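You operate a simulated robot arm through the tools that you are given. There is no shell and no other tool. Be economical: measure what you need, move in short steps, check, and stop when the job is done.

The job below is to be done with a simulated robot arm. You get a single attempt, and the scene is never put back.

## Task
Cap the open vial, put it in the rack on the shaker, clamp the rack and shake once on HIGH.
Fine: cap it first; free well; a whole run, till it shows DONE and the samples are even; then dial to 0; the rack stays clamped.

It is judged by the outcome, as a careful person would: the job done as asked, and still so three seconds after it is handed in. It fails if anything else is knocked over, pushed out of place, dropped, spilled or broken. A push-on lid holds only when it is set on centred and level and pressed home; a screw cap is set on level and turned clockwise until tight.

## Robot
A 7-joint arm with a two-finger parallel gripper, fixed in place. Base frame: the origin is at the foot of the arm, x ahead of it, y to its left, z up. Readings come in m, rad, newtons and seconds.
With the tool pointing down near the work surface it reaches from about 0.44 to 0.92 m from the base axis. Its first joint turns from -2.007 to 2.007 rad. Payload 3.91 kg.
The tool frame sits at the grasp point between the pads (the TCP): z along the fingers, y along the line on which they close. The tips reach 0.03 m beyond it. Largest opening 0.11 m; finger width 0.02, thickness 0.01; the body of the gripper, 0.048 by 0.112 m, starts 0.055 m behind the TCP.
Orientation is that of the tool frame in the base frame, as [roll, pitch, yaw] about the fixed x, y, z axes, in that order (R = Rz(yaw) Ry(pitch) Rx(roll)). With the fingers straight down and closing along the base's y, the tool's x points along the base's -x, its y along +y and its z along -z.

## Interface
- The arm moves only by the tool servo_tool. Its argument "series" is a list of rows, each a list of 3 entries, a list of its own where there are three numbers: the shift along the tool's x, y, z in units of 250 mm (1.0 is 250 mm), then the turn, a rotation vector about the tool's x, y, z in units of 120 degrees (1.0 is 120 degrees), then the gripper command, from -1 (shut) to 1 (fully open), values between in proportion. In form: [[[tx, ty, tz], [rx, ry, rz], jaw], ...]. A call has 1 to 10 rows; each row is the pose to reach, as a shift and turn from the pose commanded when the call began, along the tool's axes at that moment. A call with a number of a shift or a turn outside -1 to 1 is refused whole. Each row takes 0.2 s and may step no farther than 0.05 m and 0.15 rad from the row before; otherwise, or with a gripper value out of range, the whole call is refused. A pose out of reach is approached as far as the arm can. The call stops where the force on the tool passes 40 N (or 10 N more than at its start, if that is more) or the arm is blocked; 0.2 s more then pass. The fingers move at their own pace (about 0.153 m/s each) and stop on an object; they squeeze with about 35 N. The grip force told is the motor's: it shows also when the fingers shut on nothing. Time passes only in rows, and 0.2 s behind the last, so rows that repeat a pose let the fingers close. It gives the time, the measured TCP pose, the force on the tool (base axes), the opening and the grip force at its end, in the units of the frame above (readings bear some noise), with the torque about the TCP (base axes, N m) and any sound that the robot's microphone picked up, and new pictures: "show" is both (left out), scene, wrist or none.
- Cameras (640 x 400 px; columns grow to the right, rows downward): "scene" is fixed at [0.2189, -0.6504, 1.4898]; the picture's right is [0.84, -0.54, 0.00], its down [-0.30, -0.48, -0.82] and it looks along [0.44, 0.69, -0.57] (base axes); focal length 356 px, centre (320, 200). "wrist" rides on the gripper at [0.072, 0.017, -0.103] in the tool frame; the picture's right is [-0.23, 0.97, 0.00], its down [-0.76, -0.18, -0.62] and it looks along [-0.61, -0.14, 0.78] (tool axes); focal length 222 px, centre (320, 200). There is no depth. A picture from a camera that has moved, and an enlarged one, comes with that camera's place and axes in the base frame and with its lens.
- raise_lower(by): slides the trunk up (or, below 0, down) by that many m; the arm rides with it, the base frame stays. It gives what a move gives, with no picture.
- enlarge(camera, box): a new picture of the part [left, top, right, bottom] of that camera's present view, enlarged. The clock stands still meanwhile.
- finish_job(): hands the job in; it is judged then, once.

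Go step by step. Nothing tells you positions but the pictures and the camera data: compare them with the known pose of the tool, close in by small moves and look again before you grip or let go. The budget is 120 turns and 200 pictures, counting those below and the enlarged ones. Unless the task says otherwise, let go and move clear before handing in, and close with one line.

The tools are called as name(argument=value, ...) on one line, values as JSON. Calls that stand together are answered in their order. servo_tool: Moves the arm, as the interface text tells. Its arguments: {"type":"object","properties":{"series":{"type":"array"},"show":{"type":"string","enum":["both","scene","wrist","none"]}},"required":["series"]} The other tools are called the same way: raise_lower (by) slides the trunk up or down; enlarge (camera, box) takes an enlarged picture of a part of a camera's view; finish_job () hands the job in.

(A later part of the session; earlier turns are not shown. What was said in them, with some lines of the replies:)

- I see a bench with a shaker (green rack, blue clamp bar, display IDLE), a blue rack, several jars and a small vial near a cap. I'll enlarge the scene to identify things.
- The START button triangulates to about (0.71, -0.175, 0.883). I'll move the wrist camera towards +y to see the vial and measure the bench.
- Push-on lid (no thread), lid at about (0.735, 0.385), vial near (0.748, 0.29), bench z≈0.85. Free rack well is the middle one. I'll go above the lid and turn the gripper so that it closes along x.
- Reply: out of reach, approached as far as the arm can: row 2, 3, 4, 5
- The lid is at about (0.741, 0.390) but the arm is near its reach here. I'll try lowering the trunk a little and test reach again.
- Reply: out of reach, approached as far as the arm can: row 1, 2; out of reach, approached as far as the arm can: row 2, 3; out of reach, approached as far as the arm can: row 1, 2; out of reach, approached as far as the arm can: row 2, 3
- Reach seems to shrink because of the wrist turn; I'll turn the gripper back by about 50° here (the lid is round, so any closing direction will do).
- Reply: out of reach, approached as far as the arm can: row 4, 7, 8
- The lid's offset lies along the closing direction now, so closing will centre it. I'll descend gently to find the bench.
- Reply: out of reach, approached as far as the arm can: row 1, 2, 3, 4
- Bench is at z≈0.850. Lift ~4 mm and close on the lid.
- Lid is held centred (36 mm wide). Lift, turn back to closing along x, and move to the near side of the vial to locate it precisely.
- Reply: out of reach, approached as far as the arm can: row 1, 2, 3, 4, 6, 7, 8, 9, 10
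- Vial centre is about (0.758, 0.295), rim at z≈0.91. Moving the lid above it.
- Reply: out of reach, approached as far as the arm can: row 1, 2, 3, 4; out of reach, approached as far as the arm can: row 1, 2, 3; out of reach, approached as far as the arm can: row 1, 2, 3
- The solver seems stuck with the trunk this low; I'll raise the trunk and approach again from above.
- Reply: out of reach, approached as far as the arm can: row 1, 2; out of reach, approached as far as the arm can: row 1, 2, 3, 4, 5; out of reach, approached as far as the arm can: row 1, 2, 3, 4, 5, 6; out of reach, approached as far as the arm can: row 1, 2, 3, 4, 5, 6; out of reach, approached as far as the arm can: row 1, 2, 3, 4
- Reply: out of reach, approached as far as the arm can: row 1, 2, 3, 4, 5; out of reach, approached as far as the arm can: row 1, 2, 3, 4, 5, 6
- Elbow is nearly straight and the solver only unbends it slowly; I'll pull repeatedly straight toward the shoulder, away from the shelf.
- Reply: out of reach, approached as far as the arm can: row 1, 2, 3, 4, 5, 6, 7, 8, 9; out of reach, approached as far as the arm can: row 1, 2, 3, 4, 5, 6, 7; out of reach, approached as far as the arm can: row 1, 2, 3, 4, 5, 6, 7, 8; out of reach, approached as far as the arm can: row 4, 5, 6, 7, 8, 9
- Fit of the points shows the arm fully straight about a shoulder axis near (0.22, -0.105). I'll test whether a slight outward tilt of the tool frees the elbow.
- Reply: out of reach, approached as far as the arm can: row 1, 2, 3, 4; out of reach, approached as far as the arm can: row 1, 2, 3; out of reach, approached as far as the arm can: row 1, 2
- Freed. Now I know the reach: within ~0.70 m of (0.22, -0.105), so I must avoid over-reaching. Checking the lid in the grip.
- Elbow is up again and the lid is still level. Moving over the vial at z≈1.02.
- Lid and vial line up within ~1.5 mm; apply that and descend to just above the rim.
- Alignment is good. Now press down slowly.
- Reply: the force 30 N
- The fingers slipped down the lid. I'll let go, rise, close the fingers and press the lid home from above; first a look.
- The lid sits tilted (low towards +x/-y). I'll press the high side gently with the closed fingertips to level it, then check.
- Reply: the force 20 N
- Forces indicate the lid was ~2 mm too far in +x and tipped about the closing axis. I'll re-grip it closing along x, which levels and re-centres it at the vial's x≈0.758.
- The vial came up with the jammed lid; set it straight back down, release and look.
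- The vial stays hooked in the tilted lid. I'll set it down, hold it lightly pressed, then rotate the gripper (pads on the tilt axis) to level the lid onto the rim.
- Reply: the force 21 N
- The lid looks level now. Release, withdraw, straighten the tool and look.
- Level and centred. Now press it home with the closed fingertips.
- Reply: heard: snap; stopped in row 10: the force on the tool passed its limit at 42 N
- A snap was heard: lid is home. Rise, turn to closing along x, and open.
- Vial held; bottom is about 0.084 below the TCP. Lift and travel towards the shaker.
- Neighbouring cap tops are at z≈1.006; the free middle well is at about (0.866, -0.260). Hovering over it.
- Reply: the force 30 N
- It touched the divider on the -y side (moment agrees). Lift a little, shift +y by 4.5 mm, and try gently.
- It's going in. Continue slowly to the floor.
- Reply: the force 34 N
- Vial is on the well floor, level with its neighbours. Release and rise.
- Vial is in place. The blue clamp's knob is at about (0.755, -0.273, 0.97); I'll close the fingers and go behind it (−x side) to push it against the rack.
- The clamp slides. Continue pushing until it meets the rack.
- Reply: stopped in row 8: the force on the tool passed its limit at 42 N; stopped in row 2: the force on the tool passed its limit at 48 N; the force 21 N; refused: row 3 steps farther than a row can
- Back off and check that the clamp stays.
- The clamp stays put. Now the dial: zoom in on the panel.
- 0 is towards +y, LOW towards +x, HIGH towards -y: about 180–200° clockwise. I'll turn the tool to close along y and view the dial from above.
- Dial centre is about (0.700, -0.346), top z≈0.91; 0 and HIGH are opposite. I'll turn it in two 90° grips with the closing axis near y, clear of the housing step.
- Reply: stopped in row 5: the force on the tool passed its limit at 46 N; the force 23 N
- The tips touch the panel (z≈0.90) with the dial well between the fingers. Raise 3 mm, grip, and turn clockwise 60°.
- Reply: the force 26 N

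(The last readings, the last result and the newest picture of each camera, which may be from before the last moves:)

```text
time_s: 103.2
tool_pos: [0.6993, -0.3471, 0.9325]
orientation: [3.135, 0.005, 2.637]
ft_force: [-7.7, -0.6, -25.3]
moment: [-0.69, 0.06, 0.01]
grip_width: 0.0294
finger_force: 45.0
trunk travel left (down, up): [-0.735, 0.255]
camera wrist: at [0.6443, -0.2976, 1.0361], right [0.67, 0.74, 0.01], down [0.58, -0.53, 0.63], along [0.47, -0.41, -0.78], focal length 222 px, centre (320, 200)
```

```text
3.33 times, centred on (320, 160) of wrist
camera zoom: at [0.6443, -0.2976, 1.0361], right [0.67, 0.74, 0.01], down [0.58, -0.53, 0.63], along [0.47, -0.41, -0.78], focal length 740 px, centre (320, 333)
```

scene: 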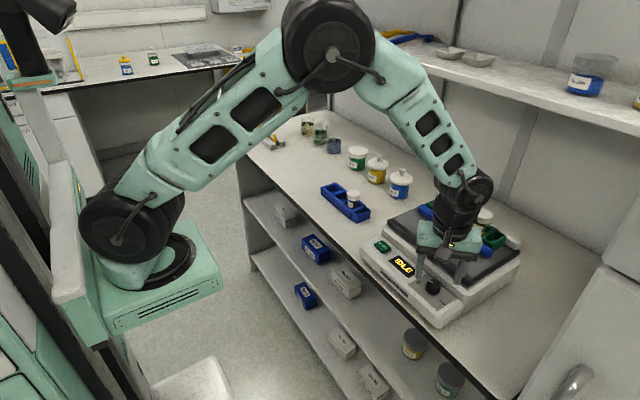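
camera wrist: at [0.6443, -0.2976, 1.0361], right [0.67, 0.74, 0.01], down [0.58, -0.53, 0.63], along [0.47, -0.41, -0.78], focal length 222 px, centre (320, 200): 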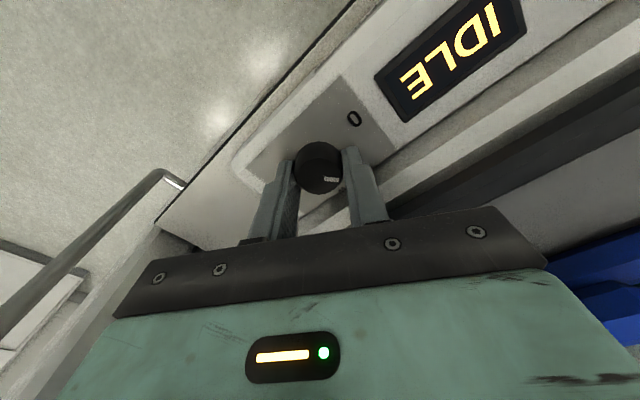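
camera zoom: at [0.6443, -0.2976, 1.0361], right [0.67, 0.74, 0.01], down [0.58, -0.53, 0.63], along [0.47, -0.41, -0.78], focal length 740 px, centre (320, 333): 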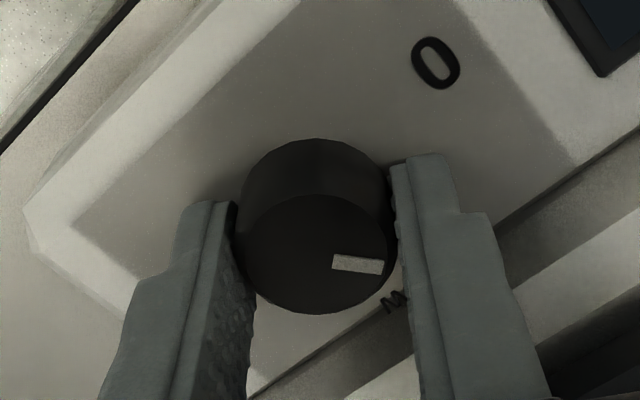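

The dial follows (pointer ~60° towards LOW). Open, rotate back, regrip and repeat.

servo_tool(series=[[[0, 0, 0], [0, 0, 0], -0.2], [[0, 0, 0], [0, 0, 0], -0.2], [[0, 0, -0.008], [0, 0, -0.07], -0.2], [[0, 0, -0.008], [0, 0, -0.14], -0.2], [[0, 0, -0.008], [0, 0, -0.21], -0.2], [[0, 0, -0.008], [0, 0, -0.28], -0.2], [[0, 0, -0.008], [0, 0, -0.35], -0.2], [[0, 0, -0.008], [0, 0, -0.42], -0.2], [[0, 0, -0.008], [0, 0, -0.5], -0.2]], show="none")

enlarge(camera="wrist", box=[250, 100, 390, 220])

```text
refused: row 9 steps farther than a row can; nothing moved
```

```text
3.33 times, centred on (320, 160) of wrist
camera zoom: at [0.6443, -0.2976, 1.0361], right [0.67, 0.74, 0.01], down [0.58, -0.53, 0.63], along [0.47, -0.41, -0.78], focal length 740 px, centre (320, 333)
```

zoom: 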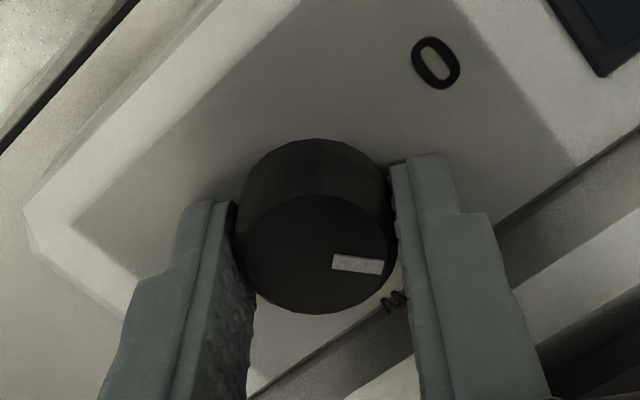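

servo_tool(series=[[[0, 0, 0], [0, 0, 0], -0.2], [[0, 0, 0], [0, 0, 0], -0.2], [[0, 0, -0.004], [0, 0, -0.07], -0.2], [[0, 0, -0.004], [0, 0, -0.14], -0.2], [[0, 0, -0.004], [0, 0, -0.21], -0.2], [[0, 0, -0.004], [0, 0, -0.28], -0.2], [[0, 0, -0.004], [0, 0, -0.35], -0.2], [[0, 0, -0.004], [0, 0, -0.42], -0.2], [[0, 0, -0.004], [0, 0, -0.49], -0.2]], show="none")

enlarge(camera="wrist", box=[250, 100, 390, 220])

```text
time_s: 105.2
tool_pos: [0.7001, -0.3455, 0.9346]
orientation: [-3.141, 0.01, -2.609]
ft_force: [-0.8, -0.1, 0.0]
moment: [-0.03, 0.02, -0.03]
grip_width: 0.044
finger_force: 0.1
trunk travel left (down, up): [-0.735, 0.255]
```

```text
3.33 times, centred on (320, 160) of wrist
camera zoom: at [0.6291, -0.3683, 1.0376], right [-0.3, 0.96, 0.0], down [0.74, 0.23, 0.63], along [0.6, 0.19, -0.78], focal length 740 px, centre (320, 333)
```

zoom: 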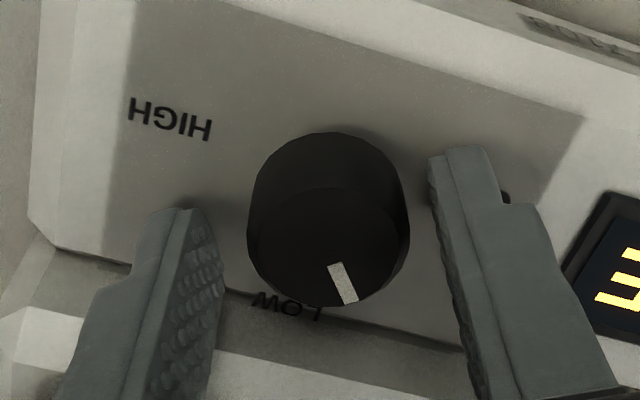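

servo_tool(series=[[[0, 0, 0], [0, 0, 0], -1], [[0, 0, 0], [0, 0, 0], -1], [[0, 0, 0], [0, 0, 0.07], -1], [[0, 0, 0], [0, 0, 0.14], -1], [[0, 0, 0], [0, 0, 0.21], -1], [[0, 0, 0], [0, 0, 0.28], -1], [[0, 0, 0], [0, 0, 0.35], -1], [[0, 0, 0], [0, 0, 0.42], -1], [[0, 0, 0], [0, 0, 0.49], -1], [[0, 0, 0], [0, 0, 0.5], -1]], show="none")

servo_tool(series=[[[0, 0, 0], [0, 0, 0], -0.2], [[0, 0, 0], [0, 0, 0], -0.2], [[0, 0, 0], [0, 0, -0.07], -0.2], [[0, 0, 0], [0, 0, -0.14], -0.2], [[0, 0, 0], [0, 0, -0.21], -0.2], [[0, 0, 0], [0, 0, -0.28], -0.2], [[0, 0, 0], [0, 0, -0.35], -0.2], [[0, 0, 0], [0, 0, -0.42], -0.2], [[0, 0, 0], [0, 0, -0.49], -0.2]], show="none")

enlarge(camera="wrist", box=[250, 100, 390, 220])

```text
time_s: 107.4
tool_pos: [0.6998, -0.3474, 0.9337]
orientation: [3.136, 0.006, 2.618]
ft_force: [-12.8, 3.7, -7.3]
moment: [-0.85, 0.28, -0.01]
grip_width: 0.0296
finger_force: 44.7
trunk travel left (down, up): [-0.735, 0.255]
```

```text
time_s: 109.4
tool_pos: [0.7011, -0.3452, 0.9353]
orientation: [-3.14, 0.011, -2.634]
ft_force: [1.2, -0.5, -0.6]
moment: [-0.02, 0.01, 0.0]
grip_width: 0.0441
finger_force: 0.0
trunk travel left (down, up): [-0.735, 0.255]
```

```text
3.33 times, centred on (320, 160) of wrist
camera zoom: at [0.6285, -0.3667, 1.0377], right [-0.28, 0.96, 0.0], down [0.75, 0.21, 0.63], along [0.61, 0.17, -0.78], focal length 740 px, centre (320, 333)
```

zoom: 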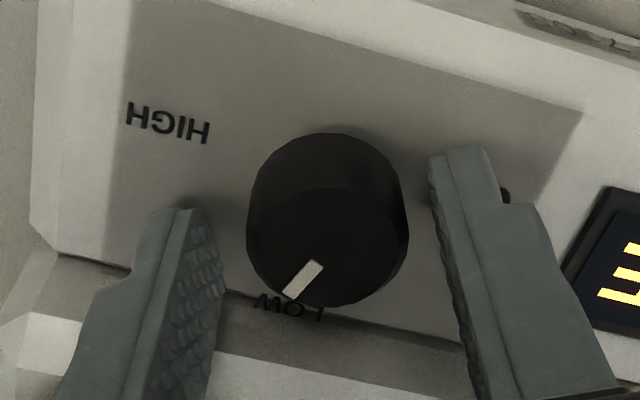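

servo_tool(series=[[[0, 0, 0], [0, 0, 0], -1], [[0, 0, 0], [0, 0, 0], -1], [[0, 0, 0], [0, 0, 0.07], -1], [[0, 0, 0], [0, 0, 0.14], -1], [[0, 0, 0], [0, 0, 0.21], -1], [[0, 0, 0], [0, 0, 0.28], -1], [[0, 0, 0], [0, 0, 0.35], -1], [[0, 0, 0], [0, 0, 0.42], -1], [[0, 0, 0], [0, 0, 0.49], -1], [[0, 0, 0], [0, 0, 0.5], -1]], show="none")

servo_tool(series=[[[0, 0, 0], [0, 0, 0], -0.2], [[0, 0, 0], [0, 0, 0], -0.2], [[0, 0, 0], [0, 0, -0.07], -0.2], [[0, 0, 0], [0, 0, -0.14], -0.2], [[0, 0, 0], [0, 0, -0.21], -0.2], [[0, 0, 0], [0, 0, -0.28], -0.2], [[0, 0, 0], [0, 0, -0.35], -0.2], [[0, 0, 0], [0, 0, -0.42], -0.2], [[0, 0, 0], [0, 0, -0.49], -0.2]], show="none")

enlarge(camera="wrist", box=[250, 100, 390, 220])

```text
time_s: 111.6
tool_pos: [0.701, -0.3468, 0.9346]
orientation: [3.134, 0.007, 2.598]
ft_force: [-13.3, 2.7, -8.3]
moment: [-0.87, -0.22, 0.0]
grip_width: 0.0292
finger_force: 45.2
trunk travel left (down, up): [-0.735, 0.255]
```

```text
time_s: 113.6
tool_pos: [0.7012, -0.3454, 0.9344]
orientation: [-3.14, 0.01, -2.655]
ft_force: [-0.1, -0.1, 0.7]
moment: [0.01, -0.05, 0.03]
grip_width: 0.0442
finger_force: 0.1
trunk travel left (down, up): [-0.735, 0.255]
```

```text
3.33 times, centred on (320, 160) of wrist
camera zoom: at [0.6281, -0.3652, 1.0376], right [-0.26, 0.97, 0.0], down [0.75, 0.2, 0.63], along [0.61, 0.16, -0.78], focal length 740 px, centre (320, 333)
```

zoom: 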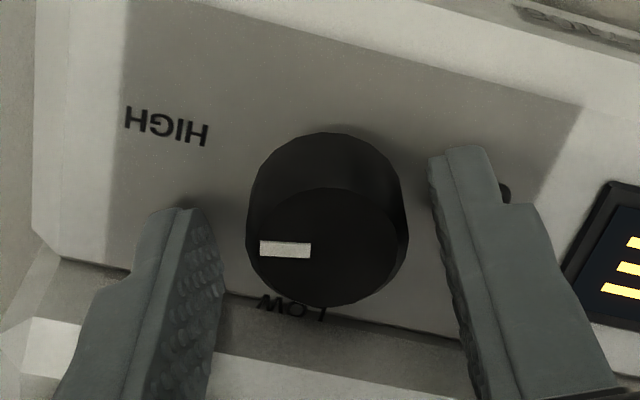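

About 27° remain to HIGH.

servo_tool(series=[[[0, 0, 0], [0, 0, 0], -1], [[0, 0, 0], [0, 0, 0], -1], [[0, 0, 0], [0, 0, 0.07], -1], [[0, 0, 0], [0, 0, 0.14], -1], [[0, 0, 0], [0, 0, 0.21], -1], [[0, 0, 0], [0, 0, 0.26], -1], [[0, 0, 0], [0, 0, 0.26], -0.2], [[0, 0, 0], [0, 0, 0.26], -0.2]], show="none")

enlarge(camera="wrist", box=[250, 100, 390, 220])

```text
time_s: 115.4
tool_pos: [0.7, -0.3469, 0.9344]
orientation: [3.138, 0.01, 3.08]
ft_force: [-0.7, -0.6, 0.3]
moment: [0.0, 0.02, 0.0]
grip_width: 0.0442
finger_force: 0.0
trunk travel left (down, up): [-0.735, 0.255]
```

```text
3.33 times, centred on (320, 160) of wrist
camera zoom: at [0.6289, -0.3257, 1.0377], right [0.29, 0.96, 0.01], down [0.74, -0.23, 0.63], along [0.61, -0.18, -0.78], focal length 740 px, centre (320, 333)
```

zoom: 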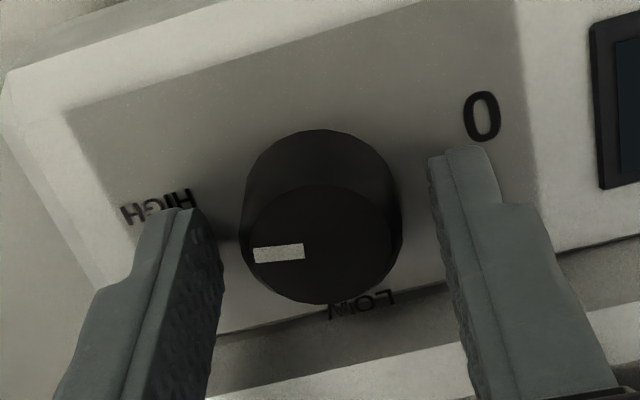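

Pointer is at HIGH. Now go to START at about (0.696, -0.184) with closed fingers.

servo_tool(series=[[[0, 0, -0.13], [0, 0, 0], -0.2], [[0, 0, -0.26], [0, 0, 0], -1], [[0.014, 0.17, -0.26], [0, 0, 0], -1], [[0.028, 0.34, -0.26], [0, 0, 0], -1], [[0.042, 0.5, -0.26], [0, 0, 0], -1], [[0.055, 0.65, -0.26], [0, 0, 0], -1], [[0.055, 0.65, -0.26], [0, 0, 0], -1]], show="wrist")

enlarge(camera="scene", box=[365, 215, 485, 315])

enlarge(camera="wrist", box=[220, 60, 420, 180])

```text
time_s: 117.0
tool_pos: [0.6949, -0.1807, 1.0003]
orientation: [3.137, 0.012, 3.081]
ft_force: [0.4, 0.9, -0.1]
moment: [0.02, 0.0, -0.01]
grip_width: 0.0
finger_force: 34.9
trunk travel left (down, up): [-0.735, 0.255]
camera wrist: at [0.6232, -0.1615, 1.1035], right [0.29, 0.96, 0.01], down [0.74, -0.23, 0.63], along [0.6, -0.18, -0.78], focal length 222 px, centre (320, 200)
```

wrist: 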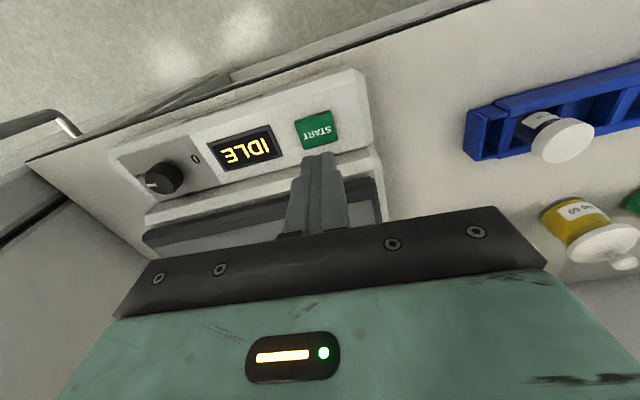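

```text
4.00 times, centred on (425, 265) of scene
camera zoom: at [0.2189, -0.6504, 1.4898], right [0.84, -0.54, 0.0], down [-0.3, -0.48, -0.82], along [0.44, 0.69, -0.57], focal length 1426 px, centre (-100, -60)
```

zoom: 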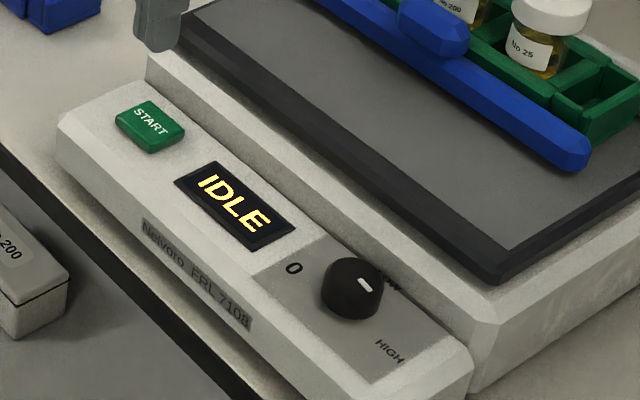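

```text
3.20 times, centred on (320, 120) of wrist
camera zoom: at [0.6232, -0.1615, 1.1035], right [0.29, 0.96, 0.01], down [0.74, -0.23, 0.63], along [0.6, -0.18, -0.78], focal length 711 px, centre (320, 456)
```

zoom: 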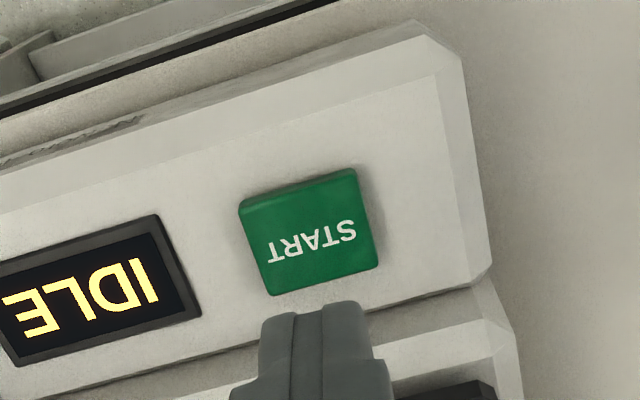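

Dial shows HIGH. Press START with the fingertips.

servo_tool(series=[[[-0.015, -0.012, 0.1], [0, 0, 0], -1], [[-0.015, -0.012, 0.19], [0, 0, 0], -1], [[-0.015, -0.012, 0.22], [0, 0, 0], -1], [[-0.015, -0.012, 0.235], [0, 0, 0], -1], [[-0.015, -0.012, 0.25], [0, 0, 0], -1], [[-0.015, -0.012, 0.262], [0, 0, 0], -1]], show="none")

enlarge(camera="scene", box=[365, 180, 525, 315])

```text
time_s: 118.4
tool_pos: [0.6991, -0.1851, 0.9359]
orientation: [3.138, 0.011, 3.081]
ft_force: [-2.9, 0.3, 10.2]
moment: [0.01, 0.13, 0.05]
grip_width: 0.0001
finger_force: 35.1
trunk travel left (down, up): [-0.735, 0.255]
heard: click
```

```text
2.96 times, centred on (445, 248) of scene
camera zoom: at [0.2189, -0.6504, 1.4898], right [0.84, -0.54, 0.0], down [-0.3, -0.48, -0.82], along [0.44, 0.69, -0.57], focal length 1056 px, centre (-50, 59)
```

zoom: 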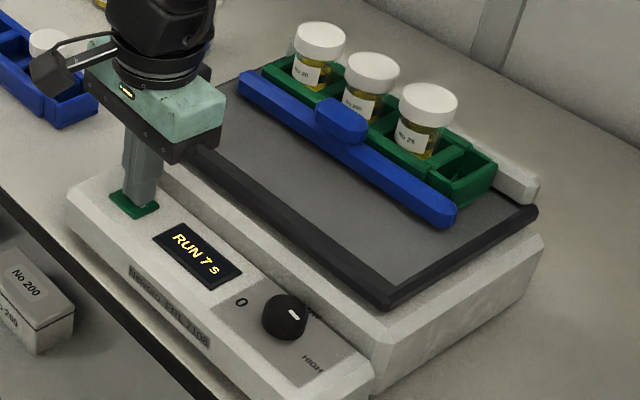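

It's running (RUN 7 s). Raise and wait.

servo_tool(series=[[[0, 0, -0.15], [0, 0, 0], -1], [[0, 0, -0.3], [0, 0, 0], -1], [[0, 0, -0.3], [0, 0, 0], -1], [[0, 0, -0.3], [0, 0, 0], -1], [[0, 0, -0.3], [0, 0, 0], -1], [[0, 0, -0.3], [0, 0, 0], -1], [[0, 0, -0.3], [0, 0, 0], -1], [[0, 0, -0.3], [0, 0, 0], -1], [[0, 0, -0.3], [0, 0, 0], -1], [[0, 0, -0.3], [0, 0, 0], -1]], show="none")

servo_tool(series=[[[0, 0, 0], [0, 0, 0], -1], [[0, 0, 0], [0, 0, 0], -1], [[0, 0, 0], [0, 0, 0], -1], [[0, 0, 0], [0, 0, 0], -1], [[0, 0, 0], [0, 0, 0], -1], [[0, 0, 0], [0, 0, 0], -1], [[0, 0, 0], [0, 0, 0], -1], [[0, 0, 0], [0, 0, 0], -1], [[0, 0, 0], [0, 0, 0], -1], [[0, 0, 0], [0, 0, 0], -1]], show="none")

servo_tool(series=[[[0, 0, 0], [0, 0, 0], -1], [[0, 0, 0], [0, 0, 0], -1], [[0, 0, 0], [0, 0, 0], -1], [[0, 0, 0], [0, 0, 0], -1], [[0, 0, 0], [0, 0, 0], -1], [[0, 0, 0], [0, 0, 0], -1], [[0, 0, 0], [0, 0, 0], -1], [[0, 0, 0], [0, 0, 0], -1], [[0, 0, 0], [0, 0, 0], -1], [[0, 0, 0], [0, 0, 0], -1]], show="none")

servo_tool(series=[[[0, 0, 0], [0, 0, 0], -1], [[0, 0, 0], [0, 0, 0], -1], [[0, 0, 0], [0, 0, 0], -1], [[0, 0, 0], [0, 0, 0], -1], [[0, 0, 0], [0, 0, 0], -1], [[0, 0, 0], [0, 0, 0], -1], [[0, 0, 0], [0, 0, 0], -1], [[0, 0, 0], [0, 0, 0], -1], [[0, 0, 0], [0, 0, 0], -1], [[0, 0, 0], [0, 0, 0], -1]], show="none")

enlarge(camera="scene", box=[365, 180, 525, 315])

```text
time_s: 120.6
tool_pos: [0.699, -0.1861, 1.0094]
orientation: [3.139, 0.009, 3.08]
ft_force: [-0.1, -0.4, 0.0]
moment: [-0.02, 0.04, 0.01]
grip_width: 0.0
finger_force: 34.6
trunk travel left (down, up): [-0.735, 0.255]
```

```text
time_s: 122.8
tool_pos: [0.6981, -0.1855, 1.0083]
orientation: [3.138, 0.012, 3.081]
ft_force: [0.4, -0.7, -0.5]
moment: [-0.01, 0.0, 0.02]
grip_width: 0.0001
finger_force: 35.5
trunk travel left (down, up): [-0.735, 0.255]
```

```text
time_s: 125.0
tool_pos: [0.6985, -0.1856, 1.0106]
orientation: [3.138, 0.01, 3.081]
ft_force: [0.4, 0.5, -0.8]
moment: [0.0, 0.02, 0.02]
grip_width: 0.0
finger_force: 35.1
trunk travel left (down, up): [-0.735, 0.255]
```

```text
time_s: 127.2
tool_pos: [0.6991, -0.1853, 1.0099]
orientation: [3.138, 0.012, 3.082]
ft_force: [-0.4, 0.4, -1.3]
moment: [0.0, 0.0, 0.02]
grip_width: 0.0
finger_force: 35.3
trunk travel left (down, up): [-0.735, 0.255]
```

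```text
2.96 times, centred on (445, 248) of scene
camera zoom: at [0.2189, -0.6504, 1.4898], right [0.84, -0.54, 0.0], down [-0.3, -0.48, -0.82], along [0.44, 0.69, -0.57], focal length 1056 px, centre (-50, 59)
```

zoom: 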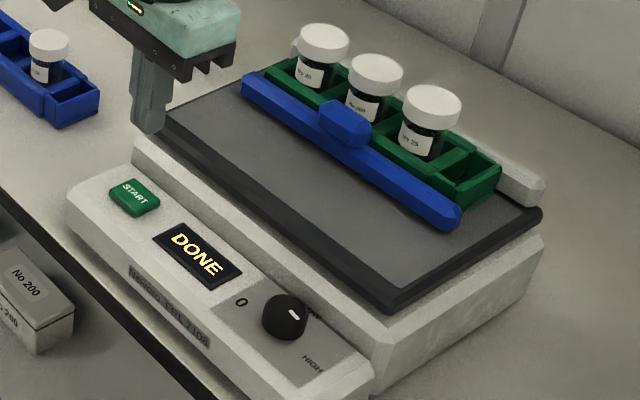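

DONE. Check that the samples are even.

enlarge(camera="scene", box=[430, 180, 510, 240])

```text
6.67 times, centred on (470, 210) of scene
camera zoom: at [0.2189, -0.6504, 1.4898], right [0.84, -0.54, 0.0], down [-0.3, -0.48, -0.82], along [0.44, 0.69, -0.57], focal length 2377 px, centre (-680, 133)
```

zoom: 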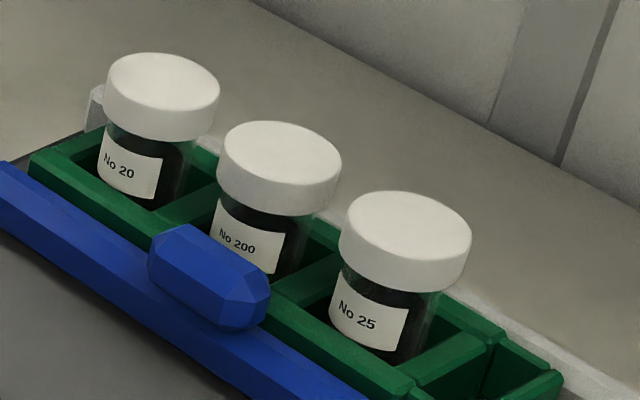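

All three are even. Back to the dial to turn it counter-clockwise to 0.

servo_tool(series=[[[-0.01, -0.16, 0], [0, 0, 0.06], -1], [[-0.02, -0.32, 0], [0, 0, 0.12], -0.2], [[-0.03, -0.48, 0], [0, 0, 0.18], -0.2], [[-0.042, -0.64, 0], [0, 0, 0.22], -0.2], [[-0.042, -0.64, 0.1], [0, 0, 0.22], -0.2], [[-0.042, -0.64, 0.1], [0, 0, 0.22], -0.2]], show="none")

enlarge(camera="wrist", box=[220, 60, 420, 200])

```text
time_s: 128.6
tool_pos: [0.7007, -0.3472, 0.9833]
orientation: [3.134, 0.007, 2.619]
ft_force: [0.1, -0.7, 0.2]
moment: [0.01, 0.01, 0.01]
grip_width: 0.044
finger_force: 0.0
trunk travel left (down, up): [-0.735, 0.255]
```

```text
2.86 times, centred on (320, 130) of wrist
camera zoom: at [0.6455, -0.297, 1.0872], right [0.68, 0.73, 0.01], down [0.57, -0.54, 0.63], along [0.46, -0.42, -0.78], focal length 635 px, centre (320, 400)
```

zoom: 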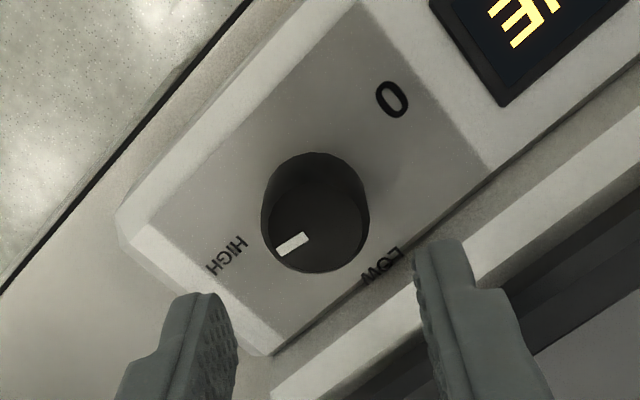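

servo_tool(series=[[[0, 0, 0.12], [0, 0, 0], -0.2], [[0, 0, 0.194], [0, 0, 0], -0.2], [[0, 0, 0.194], [0, 0, 0], -1], [[0, 0, 0.194], [0, 0, 0], -1], [[0, 0, 0.194], [0, 0, -0.07], -1], [[0, 0, 0.194], [0, 0, -0.14], -1], [[0, 0, 0.194], [0, 0, -0.21], -1], [[0, 0, 0.194], [0, 0, -0.28], -1], [[0, 0, 0.194], [0, 0, -0.35], -1], [[0, 0, 0.194], [0, 0, -0.42], -1]], show="none")

servo_tool(series=[[[0, 0, 0], [0, 0, -0.07], -1], [[0, 0, 0], [0, 0, -0.07], -0.2], [[0, 0, 0], [0, 0, -0.07], -0.2], [[0, 0, 0], [0, 0, 0], -0.2], [[0, 0, 0], [0, 0, 0.07], -0.2], [[0, 0, 0], [0, 0, 0.14], -0.2], [[0, 0, 0], [0, 0, 0.21], -0.2], [[0, 0, 0], [0, 0, 0.28], -0.2], [[0, 0, 0], [0, 0, 0.35], -0.2], [[0, 0, 0], [0, 0, 0.42], -0.2]], show="none")

enlarge(camera="wrist", box=[250, 100, 390, 220])

```text
time_s: 130.8
tool_pos: [0.7008, -0.3434, 0.935]
orientation: [3.141, 0.01, -2.778]
ft_force: [-5.0, 11.2, 8.7]
moment: [0.21, 0.8, -0.07]
grip_width: 0.0293
finger_force: 45.1
trunk travel left (down, up): [-0.735, 0.255]
```

```text
time_s: 133.0
tool_pos: [0.7009, -0.3462, 0.9357]
orientation: [3.134, 0.005, 2.618]
ft_force: [0.2, -0.1, 0.5]
moment: [0.02, 0.01, 0.01]
grip_width: 0.0439
finger_force: 0.1
trunk travel left (down, up): [-0.735, 0.255]
```

```text
3.33 times, centred on (320, 160) of wrist
camera zoom: at [0.6459, -0.2963, 1.0388], right [0.68, 0.73, 0.01], down [0.56, -0.54, 0.63], along [0.46, -0.42, -0.78], focal length 740 px, centre (320, 333)
```

zoom: 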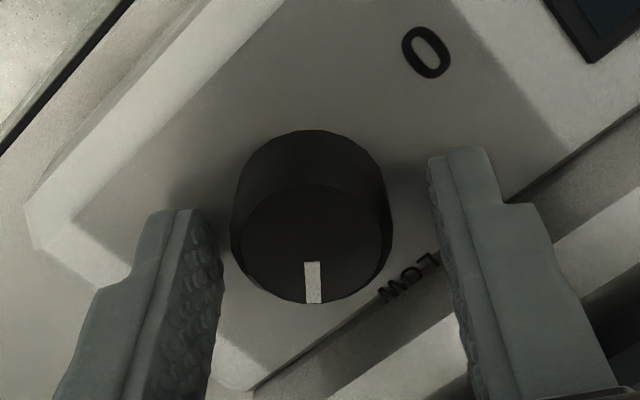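

servo_tool(series=[[[0, 0, 0], [0, 0, 0], -1], [[0, 0, 0], [0, 0, 0], -1], [[0, 0, 0], [0, 0, -0.07], -1], [[0, 0, 0], [0, 0, -0.14], -1], [[0, 0, 0], [0, 0, -0.21], -1], [[0, 0, 0], [0, 0, -0.28], -1], [[0, 0, 0], [0, 0, -0.35], -1], [[0, 0, 0], [0, 0, -0.42], -1], [[0, 0, 0], [0, 0, -0.49], -1], [[0, 0, 0], [0, 0, -0.49], -0.2]], show="none")

servo_tool(series=[[[0, 0, 0], [0, 0, 0], -0.2], [[0, 0, 0], [0, 0, 0.07], -0.2], [[0, 0, 0], [0, 0, 0.14], -0.2], [[0, 0, 0], [0, 0, 0.21], -0.2], [[0, 0, 0], [0, 0, 0.28], -0.2], [[0, 0, 0], [0, 0, 0.35], -0.2], [[0, 0, 0], [0, 0, 0.42], -0.2], [[0, 0, 0], [0, 0, 0.49], -0.2]], show="none")

enlarge(camera="wrist", box=[250, 100, 390, 220])

```text
time_s: 135.2
tool_pos: [0.7017, -0.3479, 0.9362]
orientation: [-3.136, 0.011, -2.636]
ft_force: [0.6, 0.3, 0.4]
moment: [-0.01, -0.03, -0.02]
grip_width: 0.0441
finger_force: 0.0
trunk travel left (down, up): [-0.735, 0.255]
```

```text
time_s: 137.0
tool_pos: [0.7005, -0.3465, 0.9352]
orientation: [3.135, 0.007, 2.619]
ft_force: [0.3, -0.2, 0.1]
moment: [-0.02, 0.01, -0.01]
grip_width: 0.044
finger_force: 0.1
trunk travel left (down, up): [-0.735, 0.255]
```

```text
3.33 times, centred on (320, 160) of wrist
camera zoom: at [0.6462, -0.2963, 1.0389], right [0.68, 0.73, 0.01], down [0.56, -0.54, 0.63], along [0.46, -0.42, -0.78], focal length 740 px, centre (320, 333)
```

zoom: 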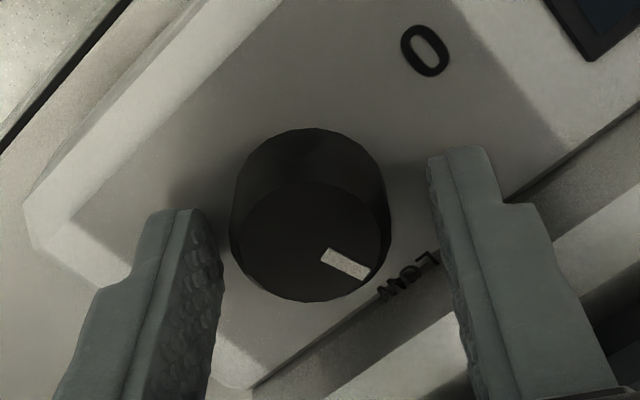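

servo_tool(series=[[[0, 0, 0], [0, 0, 0], -1], [[0, 0, 0], [0, 0, 0], -1], [[0, 0, 0], [0, 0, -0.07], -1], [[0, 0, 0], [0, 0, -0.14], -1], [[0, 0, 0], [0, 0, -0.21], -1], [[0, 0, 0], [0, 0, -0.28], -1], [[0, 0, 0], [0, 0, -0.35], -1], [[0, 0, 0], [0, 0, -0.42], -1], [[0, 0, 0], [0, 0, -0.49], -1], [[0, 0, 0], [0, 0, -0.49], -0.2]], show="none")

servo_tool(series=[[[0, 0, 0], [0, 0, 0], -0.2], [[0, 0, 0], [0, 0, 0.07], -0.2], [[0, 0, 0], [0, 0, 0.14], -0.2], [[0, 0, 0], [0, 0, 0.21], -0.2], [[0, 0, 0], [0, 0, 0.28], -0.2], [[0, 0, 0], [0, 0, 0.35], -0.2], [[0, 0, 0], [0, 0, 0.42], -0.2], [[0, 0, 0], [0, 0, 0.49], -0.2]], show="none")

enlarge(camera="wrist", box=[250, 100, 390, 220])

```text
time_s: 139.2
tool_pos: [0.7017, -0.3472, 0.9344]
orientation: [-3.137, 0.011, -2.635]
ft_force: [0.3, -0.7, -0.7]
moment: [0.0, 0.01, 0.0]
grip_width: 0.0442
finger_force: 0.0
trunk travel left (down, up): [-0.735, 0.255]
```

```text
time_s: 141.0
tool_pos: [0.7008, -0.345, 0.9358]
orientation: [3.136, 0.006, 2.617]
ft_force: [0.8, 0.1, -0.7]
moment: [-0.01, -0.01, 0.0]
grip_width: 0.0438
finger_force: 0.0
trunk travel left (down, up): [-0.735, 0.255]
```

```text
3.33 times, centred on (320, 160) of wrist
camera zoom: at [0.6462, -0.2965, 1.0389], right [0.68, 0.73, 0.01], down [0.56, -0.54, 0.63], along [0.46, -0.42, -0.78], focal length 740 px, centre (320, 333)
```

zoom: 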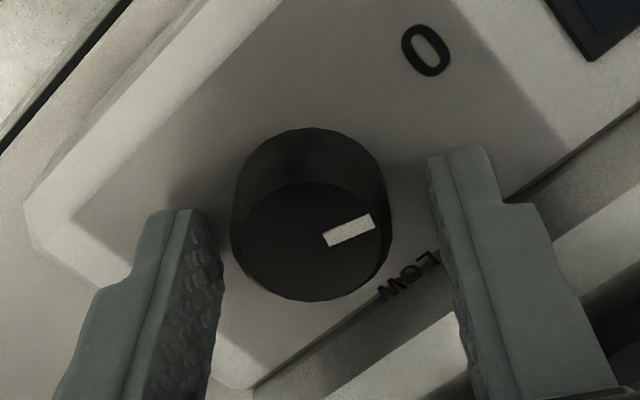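

About 28° remain to the original 0 position.

servo_tool(series=[[[0, 0, 0], [0, 0, 0], -1], [[0, 0, 0], [0, 0, 0], -1], [[0, 0, 0], [0, 0, -0.07], -1], [[0, 0, 0], [0, 0, -0.14], -1], [[0, 0, 0], [0, 0, -0.21], -1], [[0, 0, 0], [0, 0, -0.27], -1], [[0, 0, 0], [0, 0, -0.27], -0.2], [[0, 0, 0], [0, 0, -0.27], -0.2]], show="none")

enlarge(camera="wrist", box=[250, 100, 390, 220])

```text
time_s: 142.8
tool_pos: [0.701, -0.3455, 0.9359]
orientation: [3.138, 0.01, -3.096]
ft_force: [-0.3, 0.6, 0.9]
moment: [0.0, 0.01, -0.01]
grip_width: 0.0441
finger_force: 0.1
trunk travel left (down, up): [-0.735, 0.255]
```

```text
3.33 times, centred on (320, 160) of wrist
camera zoom: at [0.6273, -0.3333, 1.0385], right [0.18, 0.98, 0.0], down [0.76, -0.14, 0.63], along [0.62, -0.11, -0.78], focal length 740 px, centre (320, 333)
```

zoom: 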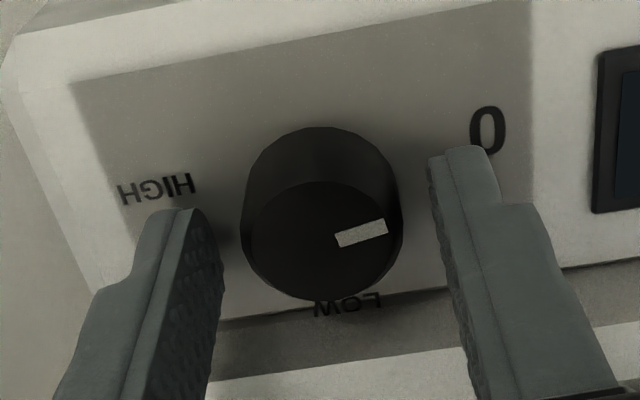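

Pointer matches its original 0 position. Withdraw and check the whole scene.

servo_tool(series=[[[0, 0, -0.15], [0, 0, 0], -0.2], [[0, 0, -0.3], [0, 0, 0], -0.2], [[0.1, 0, -0.45], [0, 0, 0], -0.2], [[0.25, 0, -0.55], [0, 0, 0], -0.2], [[0.4, 0, -0.65], [0, 0, 0], -0.2], [[0.45, 0, -0.7], [0, 0, 0], -0.2]], show="scene")

enlarge(camera="scene", box=[415, 265, 463, 305])

enlarge(camera="scene", box=[365, 180, 525, 315])

```text
time_s: 144.2
tool_pos: [0.5865, -0.3514, 1.1103]
orientation: [3.138, 0.011, -3.098]
ft_force: [0.2, -0.2, 0.1]
moment: [0.02, 0.02, -0.03]
grip_width: 0.044
finger_force: 0.0
trunk travel left (down, up): [-0.735, 0.255]
```

scene: 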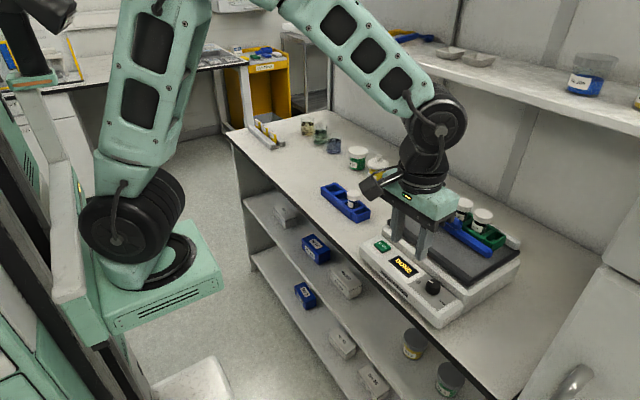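

```text
10.00 times, centred on (439, 285) of scene
camera zoom: at [0.2189, -0.6504, 1.4898], right [0.84, -0.54, 0.0], down [-0.3, -0.48, -0.82], along [0.44, 0.69, -0.57], focal length 3565 px, centre (-870, -650)
```

zoom: 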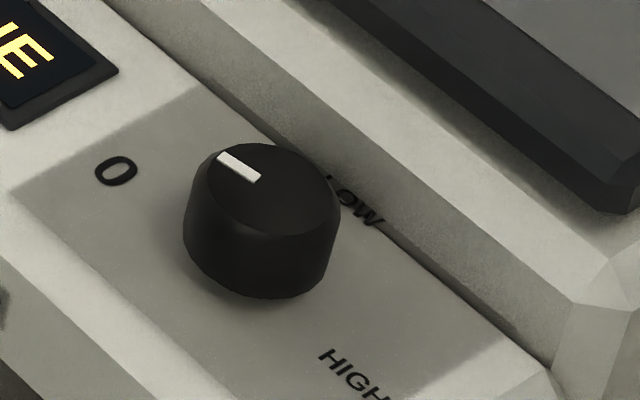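

```text
2.96 times, centred on (445, 248) of scene
camera zoom: at [0.2189, -0.6504, 1.4898], right [0.84, -0.54, 0.0], down [-0.3, -0.48, -0.82], along [0.44, 0.69, -0.57], focal length 1056 px, centre (-50, 59)
```

zoom: 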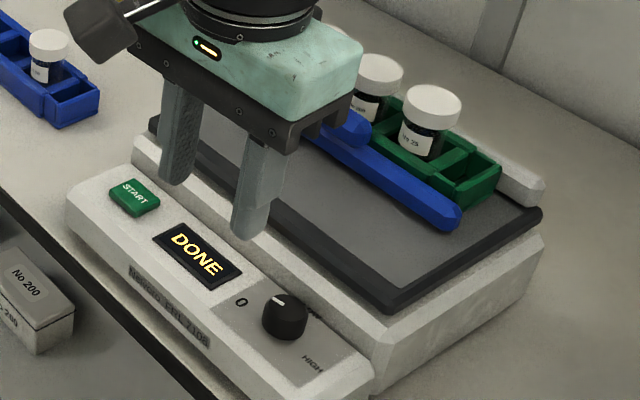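

The pointer sits exactly where it was at the start (0), the display reads DONE, and the rack is still clamped with all three vials upright and capped. The arm is clear, so I'm handing in.

finish_job()

```text
The job is handed in.
```

The vial is capped and in the middle well of the rack. One full HIGH run went through to DONE with the samples even, the dial is back at 0, the rack is still clamped, and the job is handed in.
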